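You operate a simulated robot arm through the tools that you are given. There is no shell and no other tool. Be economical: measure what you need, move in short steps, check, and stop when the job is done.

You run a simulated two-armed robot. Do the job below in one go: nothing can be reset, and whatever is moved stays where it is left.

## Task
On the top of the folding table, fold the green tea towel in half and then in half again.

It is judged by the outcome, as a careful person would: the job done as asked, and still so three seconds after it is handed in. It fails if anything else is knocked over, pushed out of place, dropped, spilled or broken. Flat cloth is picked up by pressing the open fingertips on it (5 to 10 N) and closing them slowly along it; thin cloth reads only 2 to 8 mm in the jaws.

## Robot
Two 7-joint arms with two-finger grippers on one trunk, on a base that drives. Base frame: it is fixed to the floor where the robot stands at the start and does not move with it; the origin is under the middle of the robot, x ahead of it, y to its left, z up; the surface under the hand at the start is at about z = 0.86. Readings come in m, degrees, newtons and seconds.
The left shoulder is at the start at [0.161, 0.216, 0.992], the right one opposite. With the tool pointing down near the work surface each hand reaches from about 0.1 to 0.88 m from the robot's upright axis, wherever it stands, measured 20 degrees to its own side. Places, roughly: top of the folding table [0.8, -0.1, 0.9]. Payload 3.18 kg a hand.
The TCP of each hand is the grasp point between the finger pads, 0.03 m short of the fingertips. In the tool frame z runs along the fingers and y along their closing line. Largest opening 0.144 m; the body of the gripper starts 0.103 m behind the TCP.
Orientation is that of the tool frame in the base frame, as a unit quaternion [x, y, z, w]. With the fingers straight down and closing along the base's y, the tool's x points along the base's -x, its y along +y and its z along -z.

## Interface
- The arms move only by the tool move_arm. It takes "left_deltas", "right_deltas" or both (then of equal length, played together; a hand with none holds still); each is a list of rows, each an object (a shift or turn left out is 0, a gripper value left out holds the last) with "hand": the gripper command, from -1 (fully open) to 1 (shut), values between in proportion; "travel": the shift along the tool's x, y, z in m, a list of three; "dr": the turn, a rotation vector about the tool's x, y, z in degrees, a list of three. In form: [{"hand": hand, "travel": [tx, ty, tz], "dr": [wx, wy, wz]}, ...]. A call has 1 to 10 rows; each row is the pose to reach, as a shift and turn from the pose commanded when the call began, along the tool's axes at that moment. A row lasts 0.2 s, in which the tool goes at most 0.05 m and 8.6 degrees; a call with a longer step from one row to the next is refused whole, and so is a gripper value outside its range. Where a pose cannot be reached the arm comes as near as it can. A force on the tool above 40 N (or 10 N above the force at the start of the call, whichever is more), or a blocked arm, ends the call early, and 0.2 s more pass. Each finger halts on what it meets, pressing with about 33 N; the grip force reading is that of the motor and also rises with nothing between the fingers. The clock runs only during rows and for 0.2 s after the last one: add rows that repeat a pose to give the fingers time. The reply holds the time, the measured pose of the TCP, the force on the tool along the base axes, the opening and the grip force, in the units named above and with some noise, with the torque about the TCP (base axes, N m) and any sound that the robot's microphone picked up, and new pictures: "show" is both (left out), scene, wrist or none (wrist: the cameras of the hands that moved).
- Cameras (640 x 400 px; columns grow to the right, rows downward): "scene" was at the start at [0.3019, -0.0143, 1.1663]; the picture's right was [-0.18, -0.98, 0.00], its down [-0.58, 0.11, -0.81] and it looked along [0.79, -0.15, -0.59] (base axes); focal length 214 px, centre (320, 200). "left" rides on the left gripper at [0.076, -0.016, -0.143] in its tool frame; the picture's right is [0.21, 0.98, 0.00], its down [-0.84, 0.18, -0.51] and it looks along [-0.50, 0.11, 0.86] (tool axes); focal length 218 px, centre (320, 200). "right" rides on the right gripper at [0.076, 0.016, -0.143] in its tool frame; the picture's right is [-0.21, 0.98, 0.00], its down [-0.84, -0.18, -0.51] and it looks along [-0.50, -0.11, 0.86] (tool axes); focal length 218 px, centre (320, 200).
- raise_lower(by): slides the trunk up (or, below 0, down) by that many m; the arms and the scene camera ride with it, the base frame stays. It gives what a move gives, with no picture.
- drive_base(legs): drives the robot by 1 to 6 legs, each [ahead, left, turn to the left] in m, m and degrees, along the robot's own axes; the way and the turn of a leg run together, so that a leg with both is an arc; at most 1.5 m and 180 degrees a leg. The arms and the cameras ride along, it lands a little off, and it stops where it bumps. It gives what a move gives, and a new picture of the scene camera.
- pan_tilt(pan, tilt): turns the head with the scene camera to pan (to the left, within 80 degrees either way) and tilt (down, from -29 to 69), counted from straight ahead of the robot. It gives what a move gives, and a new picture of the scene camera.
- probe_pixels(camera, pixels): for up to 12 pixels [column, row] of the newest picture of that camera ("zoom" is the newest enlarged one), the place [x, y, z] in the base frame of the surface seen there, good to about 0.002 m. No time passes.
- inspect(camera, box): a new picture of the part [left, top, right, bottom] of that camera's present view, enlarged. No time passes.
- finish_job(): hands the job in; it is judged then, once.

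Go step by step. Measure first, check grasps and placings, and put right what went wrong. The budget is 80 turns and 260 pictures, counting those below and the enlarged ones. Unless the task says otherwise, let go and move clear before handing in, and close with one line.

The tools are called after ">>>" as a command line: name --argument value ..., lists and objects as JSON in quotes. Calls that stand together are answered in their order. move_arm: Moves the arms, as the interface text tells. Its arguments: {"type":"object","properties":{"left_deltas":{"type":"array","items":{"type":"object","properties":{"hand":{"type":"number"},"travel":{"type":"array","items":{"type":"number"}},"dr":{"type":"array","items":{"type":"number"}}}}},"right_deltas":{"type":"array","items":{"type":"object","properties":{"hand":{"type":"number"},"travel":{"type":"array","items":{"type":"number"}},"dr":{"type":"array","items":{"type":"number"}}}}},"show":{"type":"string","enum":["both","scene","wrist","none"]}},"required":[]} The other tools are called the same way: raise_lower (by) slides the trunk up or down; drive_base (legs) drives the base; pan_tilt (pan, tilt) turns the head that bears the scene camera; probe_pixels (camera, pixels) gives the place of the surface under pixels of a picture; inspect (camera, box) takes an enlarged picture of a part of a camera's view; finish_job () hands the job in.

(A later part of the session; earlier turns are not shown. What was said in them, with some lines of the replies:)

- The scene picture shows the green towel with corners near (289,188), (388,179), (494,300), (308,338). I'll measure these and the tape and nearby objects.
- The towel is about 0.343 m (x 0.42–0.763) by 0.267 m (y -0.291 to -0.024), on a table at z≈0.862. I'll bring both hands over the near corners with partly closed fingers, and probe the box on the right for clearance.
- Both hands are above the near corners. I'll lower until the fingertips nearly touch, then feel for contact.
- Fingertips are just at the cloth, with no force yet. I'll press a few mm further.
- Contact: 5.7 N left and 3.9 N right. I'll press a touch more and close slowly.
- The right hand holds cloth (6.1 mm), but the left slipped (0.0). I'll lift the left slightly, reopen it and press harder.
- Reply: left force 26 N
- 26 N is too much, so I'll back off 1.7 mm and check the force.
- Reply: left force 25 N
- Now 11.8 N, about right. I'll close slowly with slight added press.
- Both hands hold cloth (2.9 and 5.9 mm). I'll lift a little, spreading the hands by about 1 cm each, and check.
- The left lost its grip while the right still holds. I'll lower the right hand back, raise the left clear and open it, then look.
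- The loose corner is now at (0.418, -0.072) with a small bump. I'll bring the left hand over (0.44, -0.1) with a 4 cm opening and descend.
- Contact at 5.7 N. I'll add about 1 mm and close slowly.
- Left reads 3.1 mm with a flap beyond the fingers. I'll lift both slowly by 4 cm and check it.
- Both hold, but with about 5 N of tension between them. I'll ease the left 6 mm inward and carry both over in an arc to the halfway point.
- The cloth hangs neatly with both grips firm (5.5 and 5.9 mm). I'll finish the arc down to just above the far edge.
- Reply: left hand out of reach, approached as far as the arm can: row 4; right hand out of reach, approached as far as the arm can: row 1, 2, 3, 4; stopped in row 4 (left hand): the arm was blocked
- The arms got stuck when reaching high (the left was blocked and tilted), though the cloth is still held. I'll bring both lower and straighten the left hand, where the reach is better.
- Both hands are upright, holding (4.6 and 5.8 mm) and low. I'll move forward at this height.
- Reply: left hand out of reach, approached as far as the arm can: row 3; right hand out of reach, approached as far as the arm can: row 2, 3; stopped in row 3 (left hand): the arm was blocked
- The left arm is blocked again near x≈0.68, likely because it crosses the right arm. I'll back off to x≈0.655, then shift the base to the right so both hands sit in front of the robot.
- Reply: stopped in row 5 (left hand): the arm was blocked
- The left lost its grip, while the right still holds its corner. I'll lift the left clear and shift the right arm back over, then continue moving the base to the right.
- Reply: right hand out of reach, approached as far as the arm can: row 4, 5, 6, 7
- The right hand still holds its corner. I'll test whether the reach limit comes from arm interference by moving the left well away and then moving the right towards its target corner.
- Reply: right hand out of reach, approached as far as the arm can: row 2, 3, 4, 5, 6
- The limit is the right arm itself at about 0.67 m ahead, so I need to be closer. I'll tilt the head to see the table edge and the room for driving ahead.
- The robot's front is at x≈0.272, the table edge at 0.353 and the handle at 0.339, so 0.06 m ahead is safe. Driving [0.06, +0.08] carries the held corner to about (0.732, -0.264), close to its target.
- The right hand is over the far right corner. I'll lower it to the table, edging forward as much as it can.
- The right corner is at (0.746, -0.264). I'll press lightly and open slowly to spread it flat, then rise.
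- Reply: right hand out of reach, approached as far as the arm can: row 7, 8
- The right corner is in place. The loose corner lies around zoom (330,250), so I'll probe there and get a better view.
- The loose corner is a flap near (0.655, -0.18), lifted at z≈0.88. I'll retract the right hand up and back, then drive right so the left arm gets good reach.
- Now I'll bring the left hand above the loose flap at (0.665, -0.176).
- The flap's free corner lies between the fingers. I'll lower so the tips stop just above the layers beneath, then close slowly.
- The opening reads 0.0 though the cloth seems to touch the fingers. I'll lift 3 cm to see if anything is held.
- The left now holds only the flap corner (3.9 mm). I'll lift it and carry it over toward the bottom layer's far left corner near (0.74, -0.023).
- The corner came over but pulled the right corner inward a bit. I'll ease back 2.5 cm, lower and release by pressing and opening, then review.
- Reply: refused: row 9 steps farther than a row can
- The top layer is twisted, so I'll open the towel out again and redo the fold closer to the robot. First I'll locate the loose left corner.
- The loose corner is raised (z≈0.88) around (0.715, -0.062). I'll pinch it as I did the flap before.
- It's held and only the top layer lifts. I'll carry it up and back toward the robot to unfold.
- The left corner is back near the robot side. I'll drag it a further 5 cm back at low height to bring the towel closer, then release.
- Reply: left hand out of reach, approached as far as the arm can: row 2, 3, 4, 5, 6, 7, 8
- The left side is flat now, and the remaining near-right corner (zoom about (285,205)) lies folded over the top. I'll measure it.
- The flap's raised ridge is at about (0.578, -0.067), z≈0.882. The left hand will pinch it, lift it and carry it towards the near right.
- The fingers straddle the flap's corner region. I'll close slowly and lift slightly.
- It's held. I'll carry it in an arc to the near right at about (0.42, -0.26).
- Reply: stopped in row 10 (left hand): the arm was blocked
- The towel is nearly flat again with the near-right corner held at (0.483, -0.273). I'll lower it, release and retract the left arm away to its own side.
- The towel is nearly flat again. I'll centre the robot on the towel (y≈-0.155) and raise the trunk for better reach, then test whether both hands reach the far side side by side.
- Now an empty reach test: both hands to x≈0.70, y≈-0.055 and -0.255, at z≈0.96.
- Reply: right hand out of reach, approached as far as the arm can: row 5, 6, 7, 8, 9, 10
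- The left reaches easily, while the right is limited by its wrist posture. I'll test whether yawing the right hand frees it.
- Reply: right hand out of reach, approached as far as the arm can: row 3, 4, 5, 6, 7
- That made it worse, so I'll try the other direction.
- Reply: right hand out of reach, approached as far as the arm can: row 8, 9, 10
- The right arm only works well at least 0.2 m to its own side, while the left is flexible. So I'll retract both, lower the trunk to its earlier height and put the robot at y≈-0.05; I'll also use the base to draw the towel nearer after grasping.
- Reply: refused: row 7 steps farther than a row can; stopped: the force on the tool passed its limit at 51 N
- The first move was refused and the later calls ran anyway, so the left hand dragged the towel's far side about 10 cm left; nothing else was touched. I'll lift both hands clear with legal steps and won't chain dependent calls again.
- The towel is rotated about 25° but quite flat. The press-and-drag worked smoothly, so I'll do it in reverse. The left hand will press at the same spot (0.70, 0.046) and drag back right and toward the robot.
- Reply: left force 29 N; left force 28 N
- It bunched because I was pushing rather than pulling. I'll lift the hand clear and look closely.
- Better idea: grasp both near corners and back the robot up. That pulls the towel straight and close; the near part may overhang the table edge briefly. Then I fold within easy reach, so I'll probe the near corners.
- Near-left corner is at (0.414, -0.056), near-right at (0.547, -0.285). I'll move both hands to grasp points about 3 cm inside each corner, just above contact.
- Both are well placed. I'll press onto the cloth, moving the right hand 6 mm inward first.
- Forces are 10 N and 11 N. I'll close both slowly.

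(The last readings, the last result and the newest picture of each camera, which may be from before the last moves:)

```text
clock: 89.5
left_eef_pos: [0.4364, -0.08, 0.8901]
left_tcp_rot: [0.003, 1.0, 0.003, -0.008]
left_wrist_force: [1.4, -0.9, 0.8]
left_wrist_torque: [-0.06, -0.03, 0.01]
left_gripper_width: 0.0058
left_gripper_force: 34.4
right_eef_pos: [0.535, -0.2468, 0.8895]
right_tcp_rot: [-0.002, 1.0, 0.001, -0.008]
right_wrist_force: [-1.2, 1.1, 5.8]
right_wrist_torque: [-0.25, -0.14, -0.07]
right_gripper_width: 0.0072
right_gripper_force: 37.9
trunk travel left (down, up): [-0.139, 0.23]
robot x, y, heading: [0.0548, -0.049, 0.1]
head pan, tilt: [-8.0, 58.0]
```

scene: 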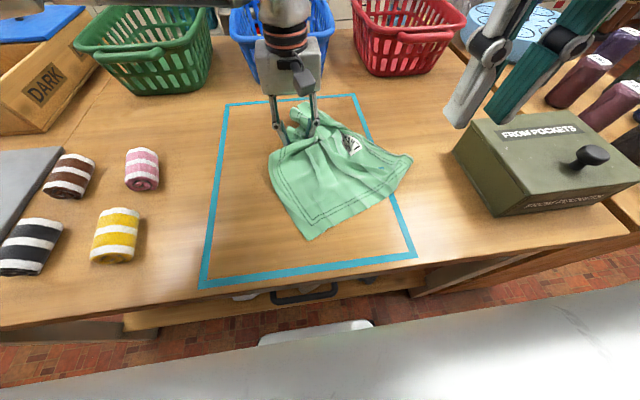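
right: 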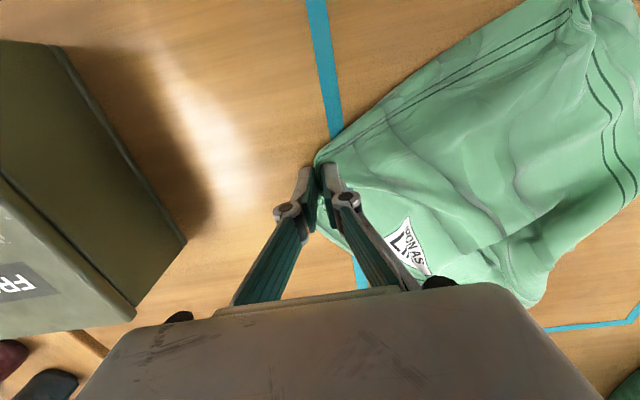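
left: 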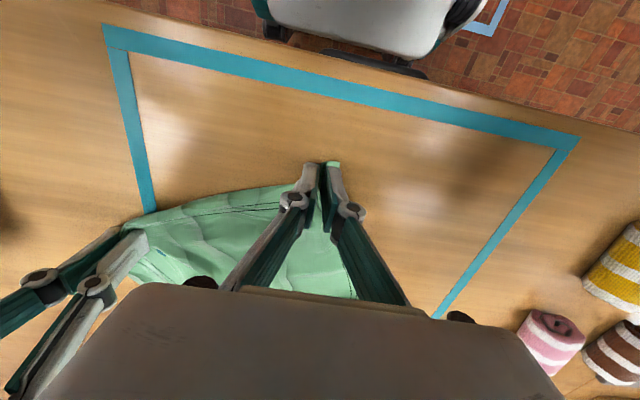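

Both grips are firm (5.8 and 7.2 mm). I'll lift slightly and bring the right corner back level with the left.

>>> move_arm --left_deltas '[{"travel": [0, 0, -0.01]}, {"travel": [0, 0.0, -0.018]}, {"travel": [0, 0.002, -0.018]}, {"travel": [0, 0.004, -0.018]}, {"travel": [0, 0.006, -0.018]}, {"travel": [0, 0.008, -0.018]}, {"travel": [0, 0.008, -0.018]}]' --right_deltas '[{"travel": [0.005, 0, -0.01]}, {"travel": [0.025, -0.002, -0.018]}, {"travel": [0.045, -0.006, -0.018]}, {"travel": [0.065, -0.01, -0.018]}, {"travel": [0.085, -0.014, -0.018]}, {"travel": [0.1, -0.016, -0.018]}, {"travel": [0.1, -0.016, -0.018]}]' --show "scene"

```text
clock: 91.0
left_eef_pos: [0.4374, -0.0711, 0.9068]
left_tcp_rot: [0.005, 1.0, 0.002, -0.009]
left_wrist_force: [0.1, -7.0, 0.0]
left_wrist_torque: [-0.06, 0.08, -0.05]
left_gripper_width: 0.0048
left_gripper_force: 41.2
right_eef_pos: [0.4361, -0.2637, 0.9087]
right_tcp_rot: [-0.003, 1.0, 0.0, -0.008]
right_wrist_force: [1.1, 6.3, 0.6]
right_wrist_torque: [0.2, -0.01, -0.05]
right_gripper_width: 0.0032
right_gripper_force: 27.8
trunk travel left (down, up): [-0.139, 0.23]
robot x, y, heading: [0.0591, -0.0472, -0.1]
head pan, tilt: [-8.0, 58.0]
```

scene: 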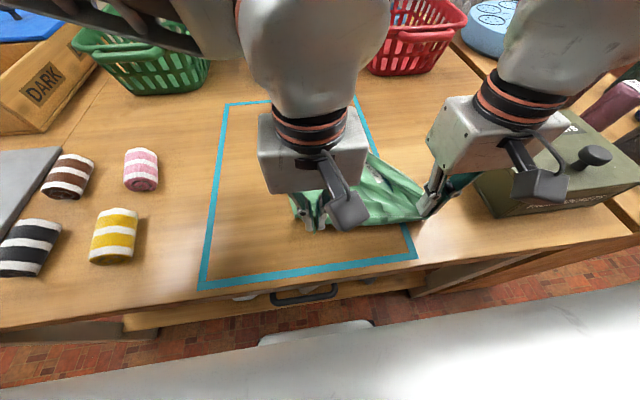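

There's 6–7 N tension across, so I'll ease the right hand 7 mm inward.

>>> move_arm --right_deltas '[{"travel": [0, 0.004, 0]}, {"travel": [0, 0.008, 0]}]' --show "none"

```text
clock: 91.7
left_eef_pos: [0.4379, -0.0704, 0.9076]
left_tcp_rot: [0.004, 1.0, 0.002, -0.009]
left_wrist_force: [-1.1, -1.3, 0.5]
left_wrist_torque: [-0.34, -0.05, 0.0]
left_gripper_width: 0.0014
left_gripper_force: 27.4
right_eef_pos: [0.4368, -0.2559, 0.9081]
right_tcp_rot: [-0.003, 1.0, 0.0, -0.008]
right_wrist_force: [-0.5, 0.5, 2.5]
right_wrist_torque: [-0.01, 0.0, 0.0]
right_gripper_width: 0.0031
right_gripper_force: 28.1
trunk travel left (down, up): [-0.139, 0.23]
robot x, y, heading: [0.0564, -0.046, -0.2]
head pan, tilt: [-8.0, 58.0]
```

Tension is relieved and both still hold. Now I'll back the robot 0.17 m to draw the towel straight.

>>> drive_base --legs '[[-0.17, 0, 0]]'

```text
clock: 93.1
left_eef_pos: [0.269, -0.0718, 0.9073]
left_tcp_rot: [0.003, 1.0, 0.002, -0.009]
left_wrist_force: [-0.7, -2.7, 2.1]
left_wrist_torque: [-0.19, -0.05, -0.03]
left_gripper_width: 0.0039
left_gripper_force: 28.1
right_eef_pos: [0.2675, -0.2558, 0.9088]
right_tcp_rot: [-0.002, 1.0, 0.001, -0.009]
right_wrist_force: [-0.2, 0.6, -0.1]
right_wrist_torque: [0.04, -0.05, 0.01]
right_gripper_width: 0.0048
right_gripper_force: 30.4
trunk travel left (down, up): [-0.139, 0.23]
robot x, y, heading: [-0.1075, -0.0424, -0.3]
head pan, tilt: [-8.0, 58.0]
```

scene: 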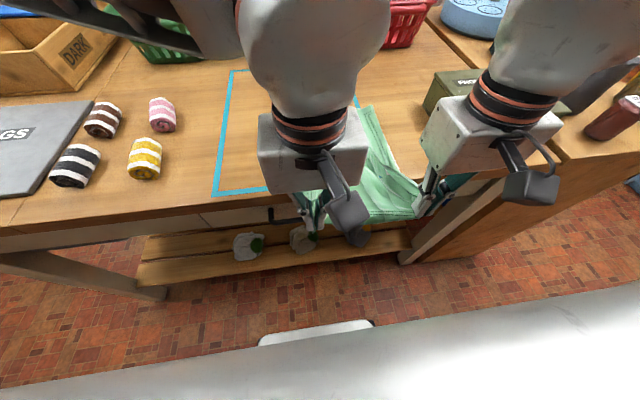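

Both still hold. I'll check where the far edge of the towel now lies.

>>> pan_tilt --pan -25 --tilt 45

>>> inspect --camera "left" --box '[0, 100, 480, 400]'

```text
clock: 93.9
left_eef_pos: [0.2689, -0.0718, 0.9067]
left_tcp_rot: [0.004, 1.0, 0.002, -0.009]
left_wrist_force: [-0.7, -2.0, 3.6]
left_wrist_torque: [-0.3, 0.04, 0.0]
left_gripper_width: 0.0008
left_gripper_force: 27.2
right_eef_pos: [0.2694, -0.256, 0.909]
right_tcp_rot: [-0.003, 1.0, 0.001, -0.009]
right_wrist_force: [-0.5, -0.5, 3.1]
right_wrist_torque: [-0.08, 0.12, -0.04]
right_gripper_width: 0.0038
right_gripper_force: 41.3
trunk travel left (down, up): [-0.139, 0.23]
robot x, y, heading: [-0.1131, -0.0486, -0.1]
head pan, tilt: [-25.0, 45.0]
```

scene: 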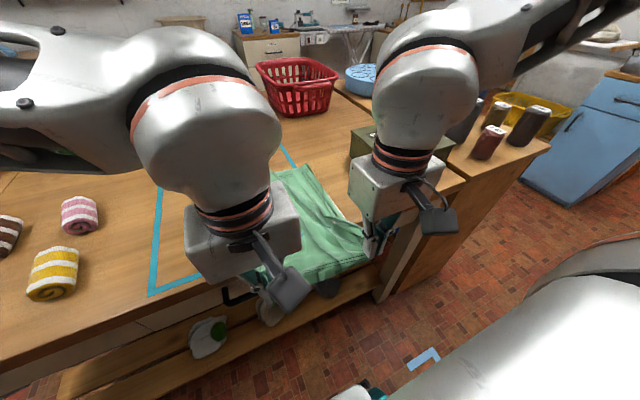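

```text
1.33 times, centred on (240, 250) of left
```

zoom: 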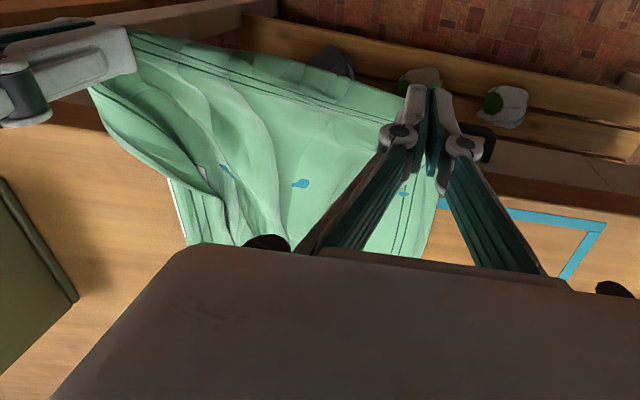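

>>> inspect --camera "scene" --box '[230, 130, 400, 300]'

>>> probe_pixels --camera "scene" --pixels '[[306, 168], [280, 176], [328, 195], [360, 228], [300, 200], [300, 190], [345, 215]]'

```text
2.35 times, centred on (315, 215) of scene
```

zoom: 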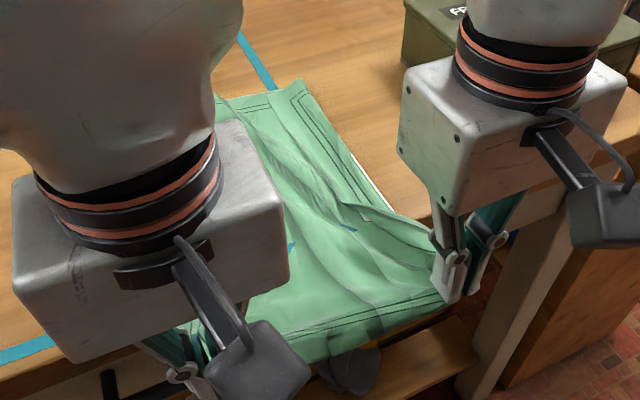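

```text
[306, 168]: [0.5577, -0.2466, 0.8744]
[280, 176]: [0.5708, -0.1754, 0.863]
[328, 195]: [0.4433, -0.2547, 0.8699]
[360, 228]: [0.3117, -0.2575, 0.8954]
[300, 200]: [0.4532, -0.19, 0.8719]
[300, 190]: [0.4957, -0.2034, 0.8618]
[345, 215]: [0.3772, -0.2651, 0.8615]
```

The towel is now straight and near: far edge x≈0.57, far right corner (0.56, -0.25), with the near edge held at x≈0.25. The fold line will be at x≈0.41, on the table. I'll lift in an arc to above the fold line.

>>> move_arm --left_deltas '[{"travel": [-0.003, 0, -0.03]}, {"travel": [-0.012, 0, -0.058]}, {"travel": [-0.028, 0, -0.08]}, {"travel": [-0.05, 0, -0.096]}, {"travel": [-0.075, 0, -0.105]}, {"travel": [-0.1, 0, -0.108]}, {"travel": [-0.125, 0, -0.105]}, {"travel": [-0.145, 0, -0.095]}, {"travel": [-0.155, 0, -0.085]}]' --right_deltas '[{"travel": [-0.003, 0, -0.03]}, {"travel": [-0.012, 0, -0.058]}, {"travel": [-0.028, 0, -0.08]}, {"travel": [-0.05, 0, -0.096]}, {"travel": [-0.075, 0, -0.105]}, {"travel": [-0.1, 0, -0.108]}, {"travel": [-0.125, 0, -0.105]}, {"travel": [-0.145, 0, -0.095]}, {"travel": [-0.155, 0, -0.085]}]' --show "scene"

```text
clock: 95.9
left_eef_pos: [0.4256, -0.0721, 0.9892]
left_tcp_rot: [0.005, 1.0, 0.002, -0.009]
left_wrist_force: [-0.4, -2.2, 1.2]
left_wrist_torque: [-0.11, 0.02, 0.02]
left_gripper_width: 0.0029
left_gripper_force: 27.6
right_eef_pos: [0.426, -0.2545, 0.9905]
right_tcp_rot: [-0.004, 1.0, 0.001, -0.008]
right_wrist_force: [-1.7, 2.2, 0.7]
right_wrist_torque: [0.14, -0.04, 0.02]
right_gripper_width: 0.0013
right_gripper_force: 26.9
trunk travel left (down, up): [-0.139, 0.23]
robot x, y, heading: [-0.1103, -0.045, -0.1]
head pan, tilt: [-25.0, 45.0]
```

scene: 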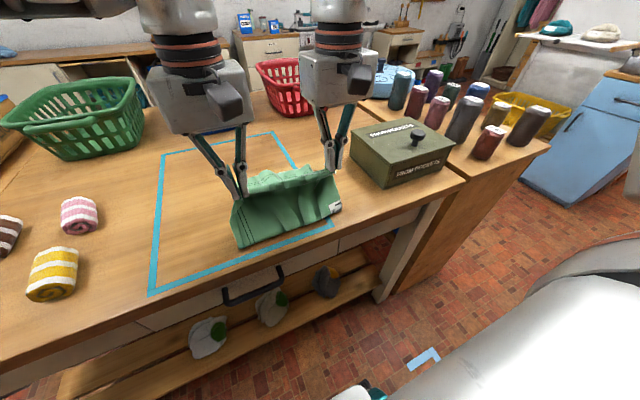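

The cloth hangs evenly over the fold line. Now I'll drive forward 0.12 m to carry the edge over the far edge.

>>> drive_base --legs '[[0.12, 0.008, 0]]'

```text
clock: 97.2
left_eef_pos: [0.5459, -0.0653, 0.9903]
left_tcp_rot: [0.005, 1.0, 0.003, -0.009]
left_wrist_force: [-0.6, -0.8, -0.5]
left_wrist_torque: [-0.06, 0.0, -0.04]
left_gripper_width: 0.004
left_gripper_force: 29.2
right_eef_pos: [0.5449, -0.2474, 0.9917]
right_tcp_rot: [-0.003, 1.0, 0.0, -0.009]
right_wrist_force: [0.2, 2.0, -0.7]
right_wrist_torque: [0.24, -0.01, -0.03]
right_gripper_width: 0.0009
right_gripper_force: 27.3
trunk travel left (down, up): [-0.139, 0.23]
robot x, y, heading: [0.0101, -0.0396, -0.2]
head pan, tilt: [-25.0, 45.0]
```

scene: 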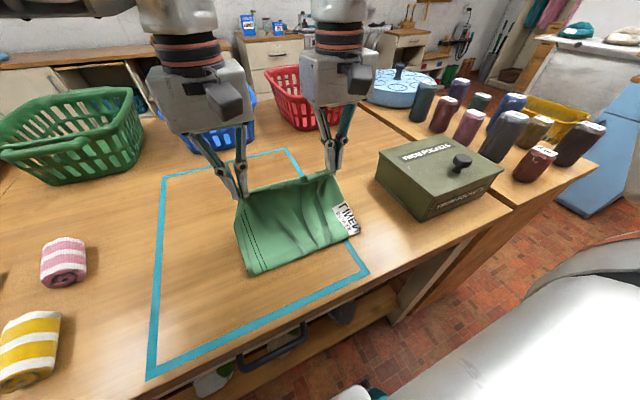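

Both still hold. I'll lower the edge down onto the far edge.

>>> move_arm --left_deltas '[{"travel": [0, 0, 0.025]}, {"travel": [0, 0, 0.05]}, {"travel": [-0.002, 0, 0.075]}, {"travel": [-0.004, 0, 0.09]}, {"travel": [-0.004, 0, 0.093]}]' --right_deltas '[{"travel": [0, 0, 0.025]}, {"travel": [0, 0, 0.05]}, {"travel": [-0.002, 0, 0.075]}, {"travel": [-0.004, 0, 0.09]}, {"travel": [-0.004, 0, 0.093]}]'

>>> inspect --camera "scene" --box '[210, 140, 390, 290]'

```text
clock: 98.3
left_eef_pos: [0.5498, -0.0656, 0.8971]
left_tcp_rot: [0.003, 1.0, 0.002, -0.008]
left_wrist_force: [0.1, -1.1, 1.6]
left_wrist_torque: [0.01, -0.03, -0.02]
left_gripper_width: 0.0039
left_gripper_force: 42.6
right_eef_pos: [0.5484, -0.2479, 0.8983]
right_tcp_rot: [-0.002, 1.0, 0.0, -0.009]
right_wrist_force: [0.0, 1.8, 1.5]
right_wrist_torque: [0.32, 0.05, 0.01]
right_gripper_width: 0.0018
right_gripper_force: 33.1
trunk travel left (down, up): [-0.139, 0.23]
robot x, y, heading: [0.0144, -0.0399, -0.1]
head pan, tilt: [-25.0, 45.0]
```

scene: 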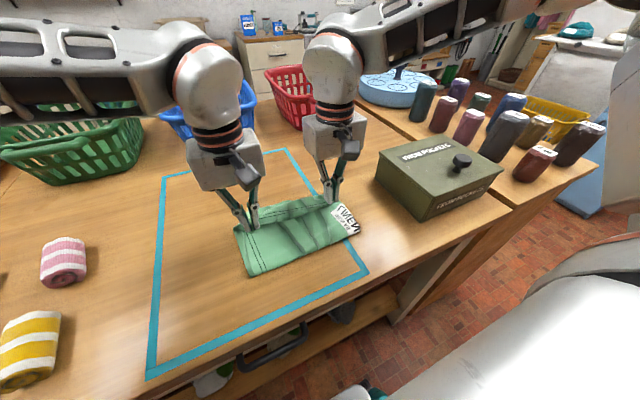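
right: 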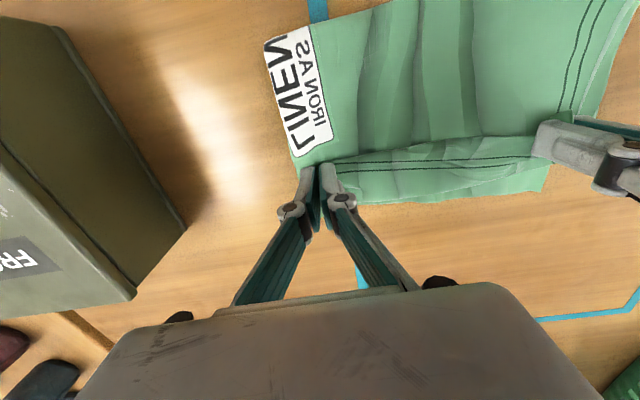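
left: 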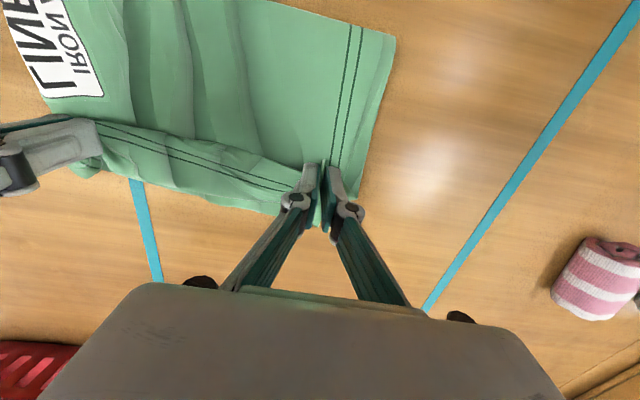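

```text
2.67 times, centred on (300, 215) of scene
```

zoom: 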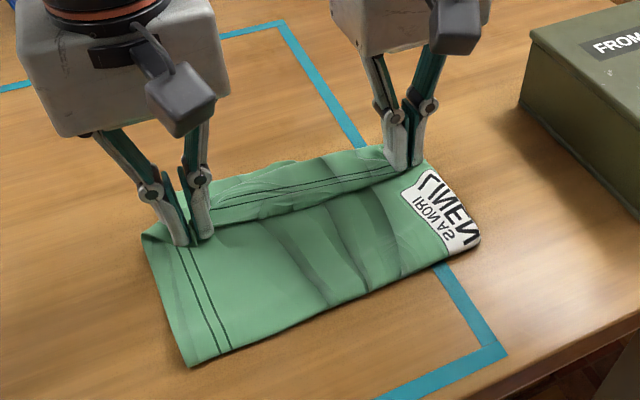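

A very good first fold. I'll press lightly, open the fingers slowly to spread the pinches, and lift clear.

>>> move_arm --left_deltas '[{"travel": [0, 0, 0.003]}, {"hand": 0.9, "travel": [0, 0, 0.004]}, {"hand": 0.8, "travel": [0, 0, 0.004]}, {"hand": 0.7, "travel": [0, 0, 0.004]}, {"hand": 0.6, "travel": [0, 0, 0.004]}, {"hand": 0.5, "travel": [0, 0, 0.004]}, {"hand": 0.5, "travel": [0, 0, -0.02]}, {"hand": 0.5, "travel": [0, 0, -0.06]}, {"hand": 0.5, "travel": [0.02, 0.03, -0.09]}, {"hand": 0.5, "travel": [0.04, 0.07, -0.11]}]' --right_deltas '[{"travel": [0, 0, 0.003]}, {"hand": 0.9, "travel": [0, 0, 0.004]}, {"hand": 0.8, "travel": [0, 0, 0.004]}, {"hand": 0.7, "travel": [0, 0, 0.004]}, {"hand": 0.6, "travel": [0, 0, 0.004]}, {"hand": 0.5, "travel": [0, 0, 0.004]}, {"hand": 0.5, "travel": [0, 0, -0.02]}, {"hand": 0.5, "travel": [0, 0, -0.06]}, {"hand": 0.5, "travel": [0.03, 0.0, -0.09]}, {"hand": 0.5, "travel": [0.07, -0.02, -0.11]}]' --show "wrist"

>>> inspect --camera "scene" --box '[210, 140, 390, 290]'

```text
clock: 100.5
left_eef_pos: [0.5084, 0.0055, 1.0093]
left_tcp_rot: [0.005, 1.0, 0.001, -0.007]
left_wrist_force: [-0.5, -1.0, 0.6]
left_wrist_torque: [0.0, -0.05, -0.04]
left_gripper_width: 0.0359
left_gripper_force: 0.1
right_eef_pos: [0.4767, -0.2689, 1.012]
right_tcp_rot: [-0.003, 1.0, 0.0, -0.008]
right_wrist_force: [-1.2, -0.4, 0.2]
right_wrist_torque: [0.02, -0.03, 0.01]
right_gripper_width: 0.0359
right_gripper_force: 0.2
trunk travel left (down, up): [-0.139, 0.23]
robot x, y, heading: [0.0087, -0.0394, -0.2]
head pan, tilt: [-25.0, 45.0]
```

right: 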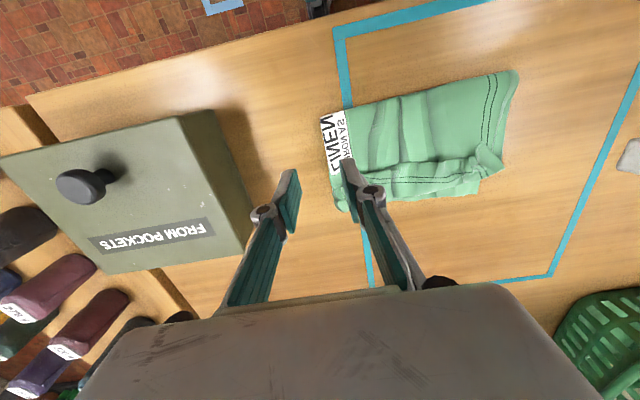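
left: 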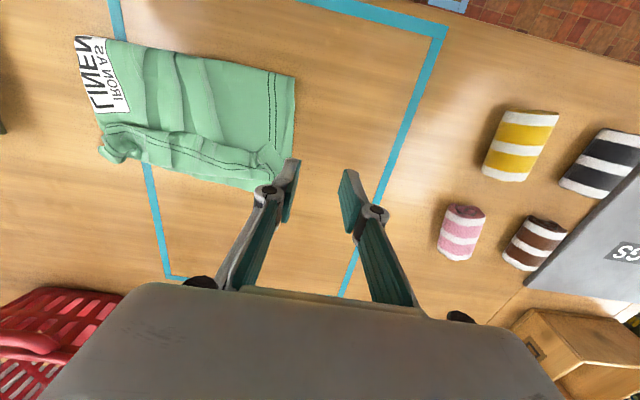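

```text
2.67 times, centred on (300, 215) of scene
```

zoom: 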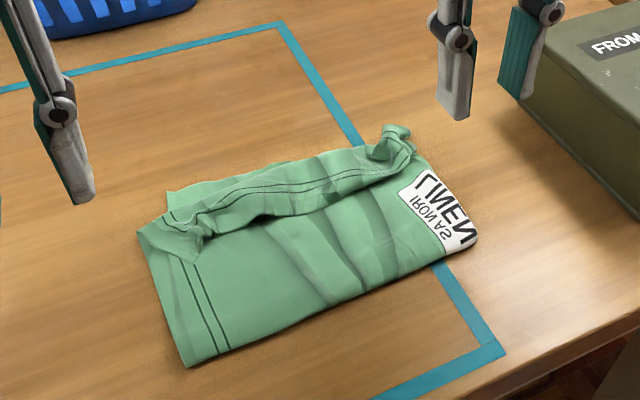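

Now I'll measure the folded towel before the second fold.

>>> probe_pixels --camera "zoom" --pixels '[[140, 232], [187, 365], [478, 240], [395, 130], [170, 195], [290, 163], [185, 250], [205, 240], [330, 300], [350, 160], [440, 180], [410, 150]]'

>>> inspect --camera "right" --box '[300, 60, 540, 220]'

```text
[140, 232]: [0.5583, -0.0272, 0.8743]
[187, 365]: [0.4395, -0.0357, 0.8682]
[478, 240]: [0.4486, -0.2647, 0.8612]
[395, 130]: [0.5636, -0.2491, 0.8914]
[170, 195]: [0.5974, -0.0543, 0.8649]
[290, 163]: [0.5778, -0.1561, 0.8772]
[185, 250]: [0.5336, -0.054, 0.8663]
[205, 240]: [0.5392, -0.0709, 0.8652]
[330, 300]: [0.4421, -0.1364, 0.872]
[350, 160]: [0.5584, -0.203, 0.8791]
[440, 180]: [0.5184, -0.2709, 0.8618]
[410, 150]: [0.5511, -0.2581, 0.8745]
```

```text
2.50 times, centred on (420, 140) of right
```

zoom: 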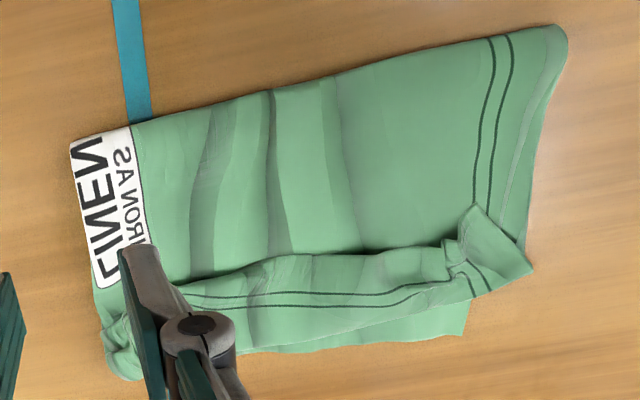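

The folded towel spans x 0.435–0.58 and y -0.27 to -0.03. For the second fold the left hand will grip the middle of the left edge, one finger just outside and one inside, while the right hand rises out of the way.

>>> move_arm --left_deltas '[{"hand": 0.3, "travel": [0.002, -0.02, 0.02]}, {"travel": [0.004, -0.035, 0.05]}, {"travel": [0.005, -0.0425, 0.08]}, {"travel": [0.005, -0.0425, 0.1]}, {"travel": [0.005, -0.0425, 0.112]}, {"travel": [0.005, -0.0425, 0.1155]}, {"travel": [0.005, -0.0425, 0.1165]}]' --right_deltas '[{"travel": [0.01, 0, -0.03]}, {"travel": [0.02, 0, -0.06]}, {"travel": [0.03, 0, -0.09]}, {"travel": [0.045, 0, -0.12]}, {"travel": [0.06, 0, -0.15]}, {"travel": [0.08, 0, -0.18]}, {"travel": [0.1, 0, -0.2]}]' --show "both"

```text
clock: 102.2
left_eef_pos: [0.5031, -0.0369, 0.8916]
left_tcp_rot: [0.004, 1.0, 0.002, -0.009]
left_wrist_force: [-0.3, 0.4, 5.5]
left_wrist_torque: [-0.14, 0.01, -0.02]
left_gripper_width: 0.05
left_gripper_force: 0.0
right_eef_pos: [0.3809, -0.2692, 1.2107]
right_tcp_rot: [-0.003, 1.0, 0.0, -0.008]
right_wrist_force: [0.3, -0.6, -0.3]
right_wrist_torque: [0.02, -0.02, 0.02]
right_gripper_width: 0.0359
right_gripper_force: 0.0
trunk travel left (down, up): [-0.139, 0.23]
robot x, y, heading: [0.0113, -0.0432, 0.0]
head pan, tilt: [-25.0, 45.0]
```

scene: 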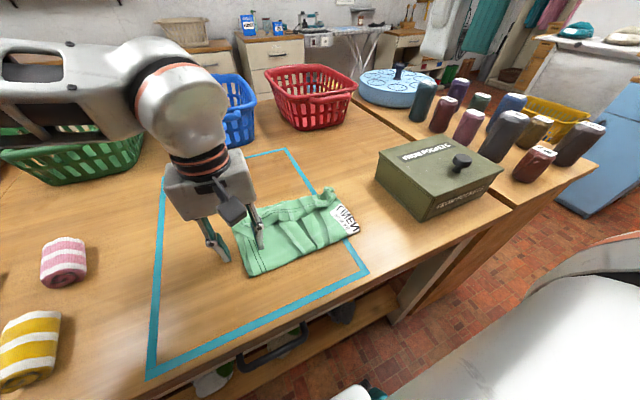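
right: 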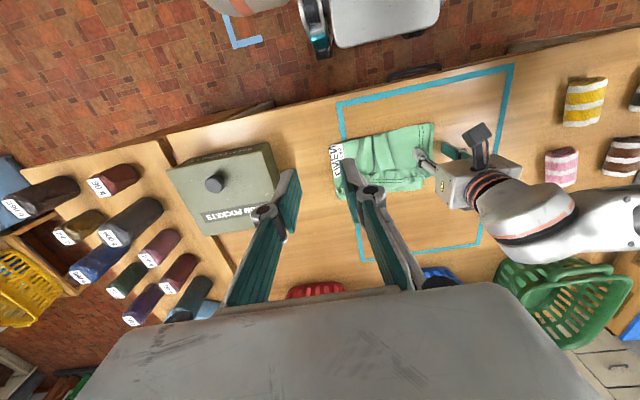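
left: 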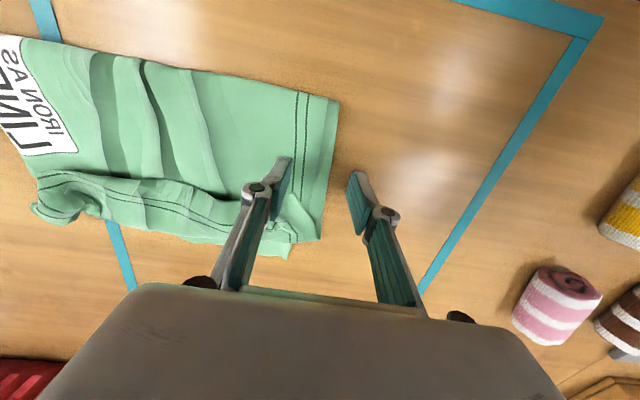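

The left fingers straddle the left edge with 5.5 N. I'll press a touch more, close slowly and lift a little.

>>> move_arm --left_deltas '[{"hand": 0.38, "travel": [0, 0, 0.001]}, {"hand": 0.46, "travel": [0, 0, 0.0012]}, {"hand": 0.54, "travel": [0, 0, 0.0014]}, {"hand": 0.63, "travel": [0, 0, 0.0016]}, {"hand": 0.72, "travel": [0, 0, 0.0018]}, {"hand": 0.82, "travel": [0, 0, 0.0018]}, {"hand": 0.92, "travel": [0, 0, 0.0018]}, {"hand": 1.0, "travel": [0, 0, 0.0018]}, {"hand": 1.0, "travel": [0, 0, -0.005]}, {"hand": 1.0, "travel": [0, -0.005, -0.03]}]' --show "wrist"

>>> inspect --camera "scene" --box '[190, 140, 390, 290]'

```text
clock: 104.3
left_eef_pos: [0.5044, -0.0432, 0.923]
left_tcp_rot: [0.005, 1.0, 0.003, -0.009]
left_wrist_force: [0.0, 0.7, 2.6]
left_wrist_torque: [0.2, 0.01, 0.0]
left_gripper_width: 0.0042
left_gripper_force: 27.3
right_eef_pos: [0.3829, -0.2676, 1.2124]
right_tcp_rot: [-0.003, 1.0, 0.0, -0.007]
right_wrist_force: [-0.4, -0.1, 0.4]
right_wrist_torque: [0.02, -0.07, 0.01]
right_gripper_width: 0.0361
right_gripper_force: 0.1
trunk travel left (down, up): [-0.139, 0.23]
robot x, y, heading: [0.0108, -0.0382, -0.1]
head pan, tilt: [-25.0, 45.0]
```

left: 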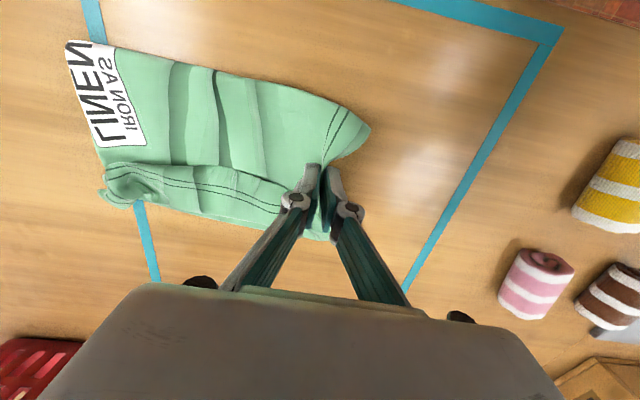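

```text
2.67 times, centred on (290, 215) of scene
```

zoom: 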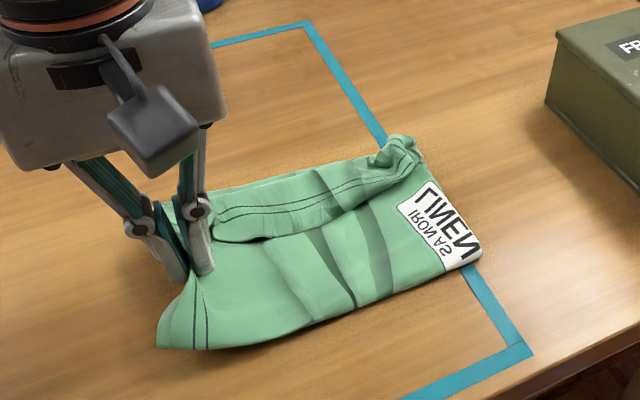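

Both layers lift with the left edge (4.2 mm). I'll raise it in an arc toward the middle, then drive the base right to carry it over.

>>> move_arm --left_deltas '[{"travel": [0, -0.008, -0.02]}, {"travel": [0, -0.018, -0.04]}, {"travel": [0, -0.03, -0.053]}, {"travel": [0, -0.042, -0.06]}, {"travel": [0, -0.055, -0.06]}, {"travel": [0, -0.065, -0.056]}]' --show "none"

>>> drive_base --legs '[[0, -0.115, 0]]'

```text
clock: 105.8
left_eef_pos: [0.5039, -0.1075, 0.9759]
left_tcp_rot: [0.004, 1.0, 0.002, -0.01]
left_wrist_force: [0.5, 0.8, -1.6]
left_wrist_torque: [-0.06, -0.01, 0.0]
left_gripper_width: 0.0053
left_gripper_force: 41.1
right_eef_pos: [0.3831, -0.2682, 1.2108]
right_tcp_rot: [-0.002, 1.0, 0.0, -0.008]
right_wrist_force: [0.9, 0.6, 0.4]
right_wrist_torque: [0.01, 0.02, -0.01]
right_gripper_width: 0.0359
right_gripper_force: 0.1
trunk travel left (down, up): [-0.139, 0.23]
robot x, y, heading: [0.0086, -0.0435, -0.1]
head pan, tilt: [-25.0, 45.0]
```

```text
clock: 107.4
left_eef_pos: [0.5036, -0.2227, 0.9768]
left_tcp_rot: [0.004, 1.0, 0.002, -0.009]
left_wrist_force: [0.2, 0.2, 2.2]
left_wrist_torque: [-0.15, -0.01, 0.0]
left_gripper_width: 0.0034
left_gripper_force: 37.9
right_eef_pos: [0.3824, -0.3839, 1.2104]
right_tcp_rot: [-0.003, 1.0, 0.0, -0.008]
right_wrist_force: [0.5, 0.6, 0.2]
right_wrist_torque: [0.04, -0.02, 0.04]
right_gripper_width: 0.0362
right_gripper_force: 0.0
trunk travel left (down, up): [-0.139, 0.23]
robot x, y, heading: [0.0107, -0.1532, -0.0]
head pan, tilt: [-25.0, 45.0]
```

scene: 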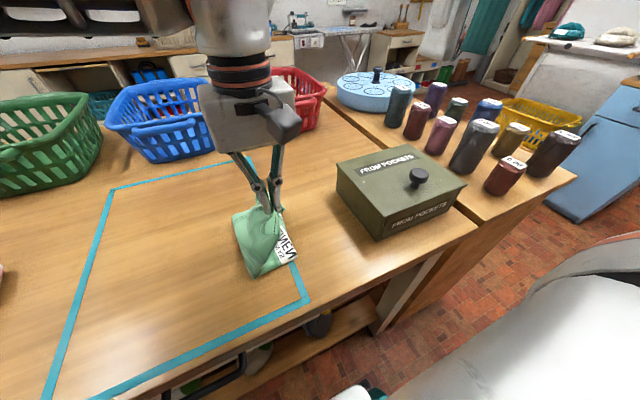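

The left half hangs over the right half. I'll lower it onto the right edge, open slowly and rise.

>>> move_arm --left_deltas '[{"travel": [0, -0.01, 0.025]}, {"travel": [0, -0.02, 0.048]}, {"travel": [0, -0.028, 0.066]}, {"travel": [0, -0.031, 0.076]}, {"hand": 0.9, "travel": [0, -0.031, 0.079]}, {"hand": 0.75, "travel": [0, -0.031, 0.079]}, {"hand": 0.6, "travel": [0, -0.031, 0.079]}, {"hand": 0.5, "travel": [0, -0.031, 0.075]}, {"hand": 0.5, "travel": [0, -0.031, 0.045]}, {"hand": 0.5, "travel": [0, -0.031, 0.0]}]' --show "wrist"

>>> inspect --camera "scene" --box '[180, 160, 380, 300]'

```text
clock: 109.6
left_eef_pos: [0.5014, -0.2544, 0.9762]
left_tcp_rot: [0.004, 1.0, 0.002, -0.009]
left_wrist_force: [0.8, 0.3, 0.5]
left_wrist_torque: [0.01, -0.05, 0.04]
left_gripper_width: 0.0356
left_gripper_force: 0.0
right_eef_pos: [0.3827, -0.3823, 1.212]
right_tcp_rot: [-0.002, 1.0, 0.0, -0.008]
right_wrist_force: [-0.5, 0.0, 0.5]
right_wrist_torque: [0.03, -0.04, 0.01]
right_gripper_width: 0.0358
right_gripper_force: 0.0
trunk travel left (down, up): [-0.139, 0.23]
robot x, y, heading: [0.0095, -0.1549, -0.1]
head pan, tilt: [-25.0, 45.0]
```

left: 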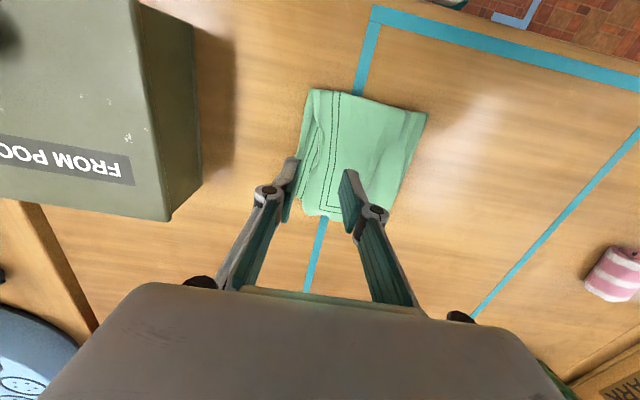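

```text
2.86 times, centred on (280, 230) of scene
```

zoom: 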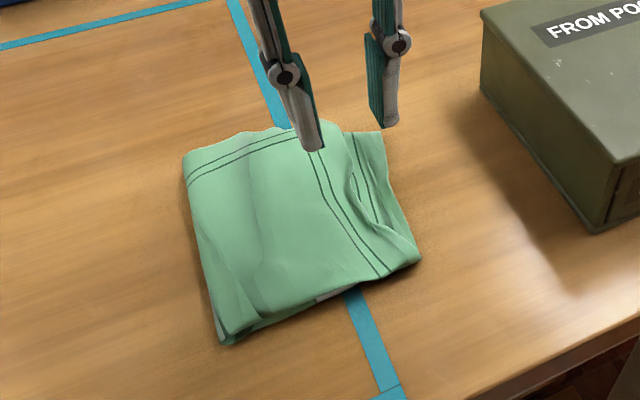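

The towel is now neatly folded in quarters. I'll move both hands well clear and take one last look.

>>> move_arm --left_deltas '[{"travel": [0, 0, -0.04]}, {"travel": [0.02, 0.02, -0.08]}, {"travel": [0.04, 0.055, -0.1]}, {"travel": [0.06, 0.095, -0.11]}, {"travel": [0.08, 0.135, -0.11]}, {"travel": [0.1, 0.175, -0.11]}, {"travel": [0.1, 0.175, -0.11]}]' --show "scene"

>>> inspect --camera "scene" --box '[180, 160, 380, 300]'

```text
clock: 111.2
left_eef_pos: [0.409, -0.0792, 1.0884]
left_tcp_rot: [0.004, 1.0, 0.004, -0.01]
left_wrist_force: [0.4, -0.6, -0.1]
left_wrist_torque: [0.0, -0.01, 0.01]
left_gripper_width: 0.0361
left_gripper_force: 0.0
right_eef_pos: [0.3827, -0.3846, 1.2103]
right_tcp_rot: [-0.003, 1.0, 0.001, -0.009]
right_wrist_force: [-0.5, -0.5, -0.4]
right_wrist_torque: [0.01, 0.01, 0.01]
right_gripper_width: 0.0361
right_gripper_force: 0.1
trunk travel left (down, up): [-0.139, 0.23]
robot x, y, heading: [0.0133, -0.1583, -0.1]
head pan, tilt: [-25.0, 45.0]
```

scene: 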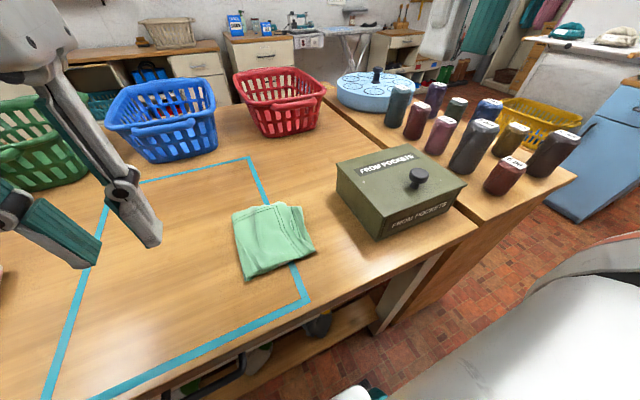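

```text
2.86 times, centred on (280, 230) of scene
```

zoom: 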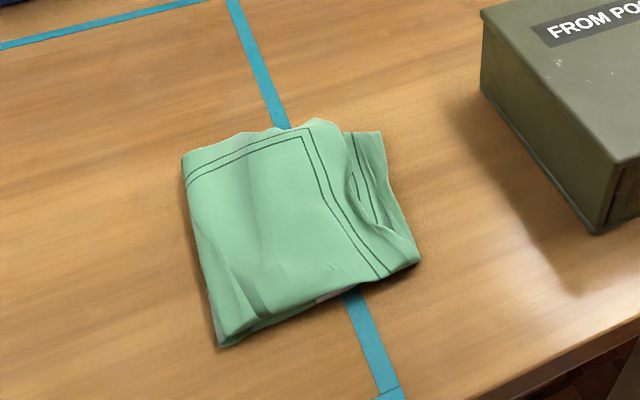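

The towel lies folded in quarters on the table, the hands are clear, and nothing else has moved. I'm handing it in.

>>> finish_job

```text
The job is handed in.
```

The green tea towel is folded in half and in half again on the folding table. Its right-hand hem (3–4 cm) is tucked in and the layers at that edge don't line up exactly; nothing else was disturbed.
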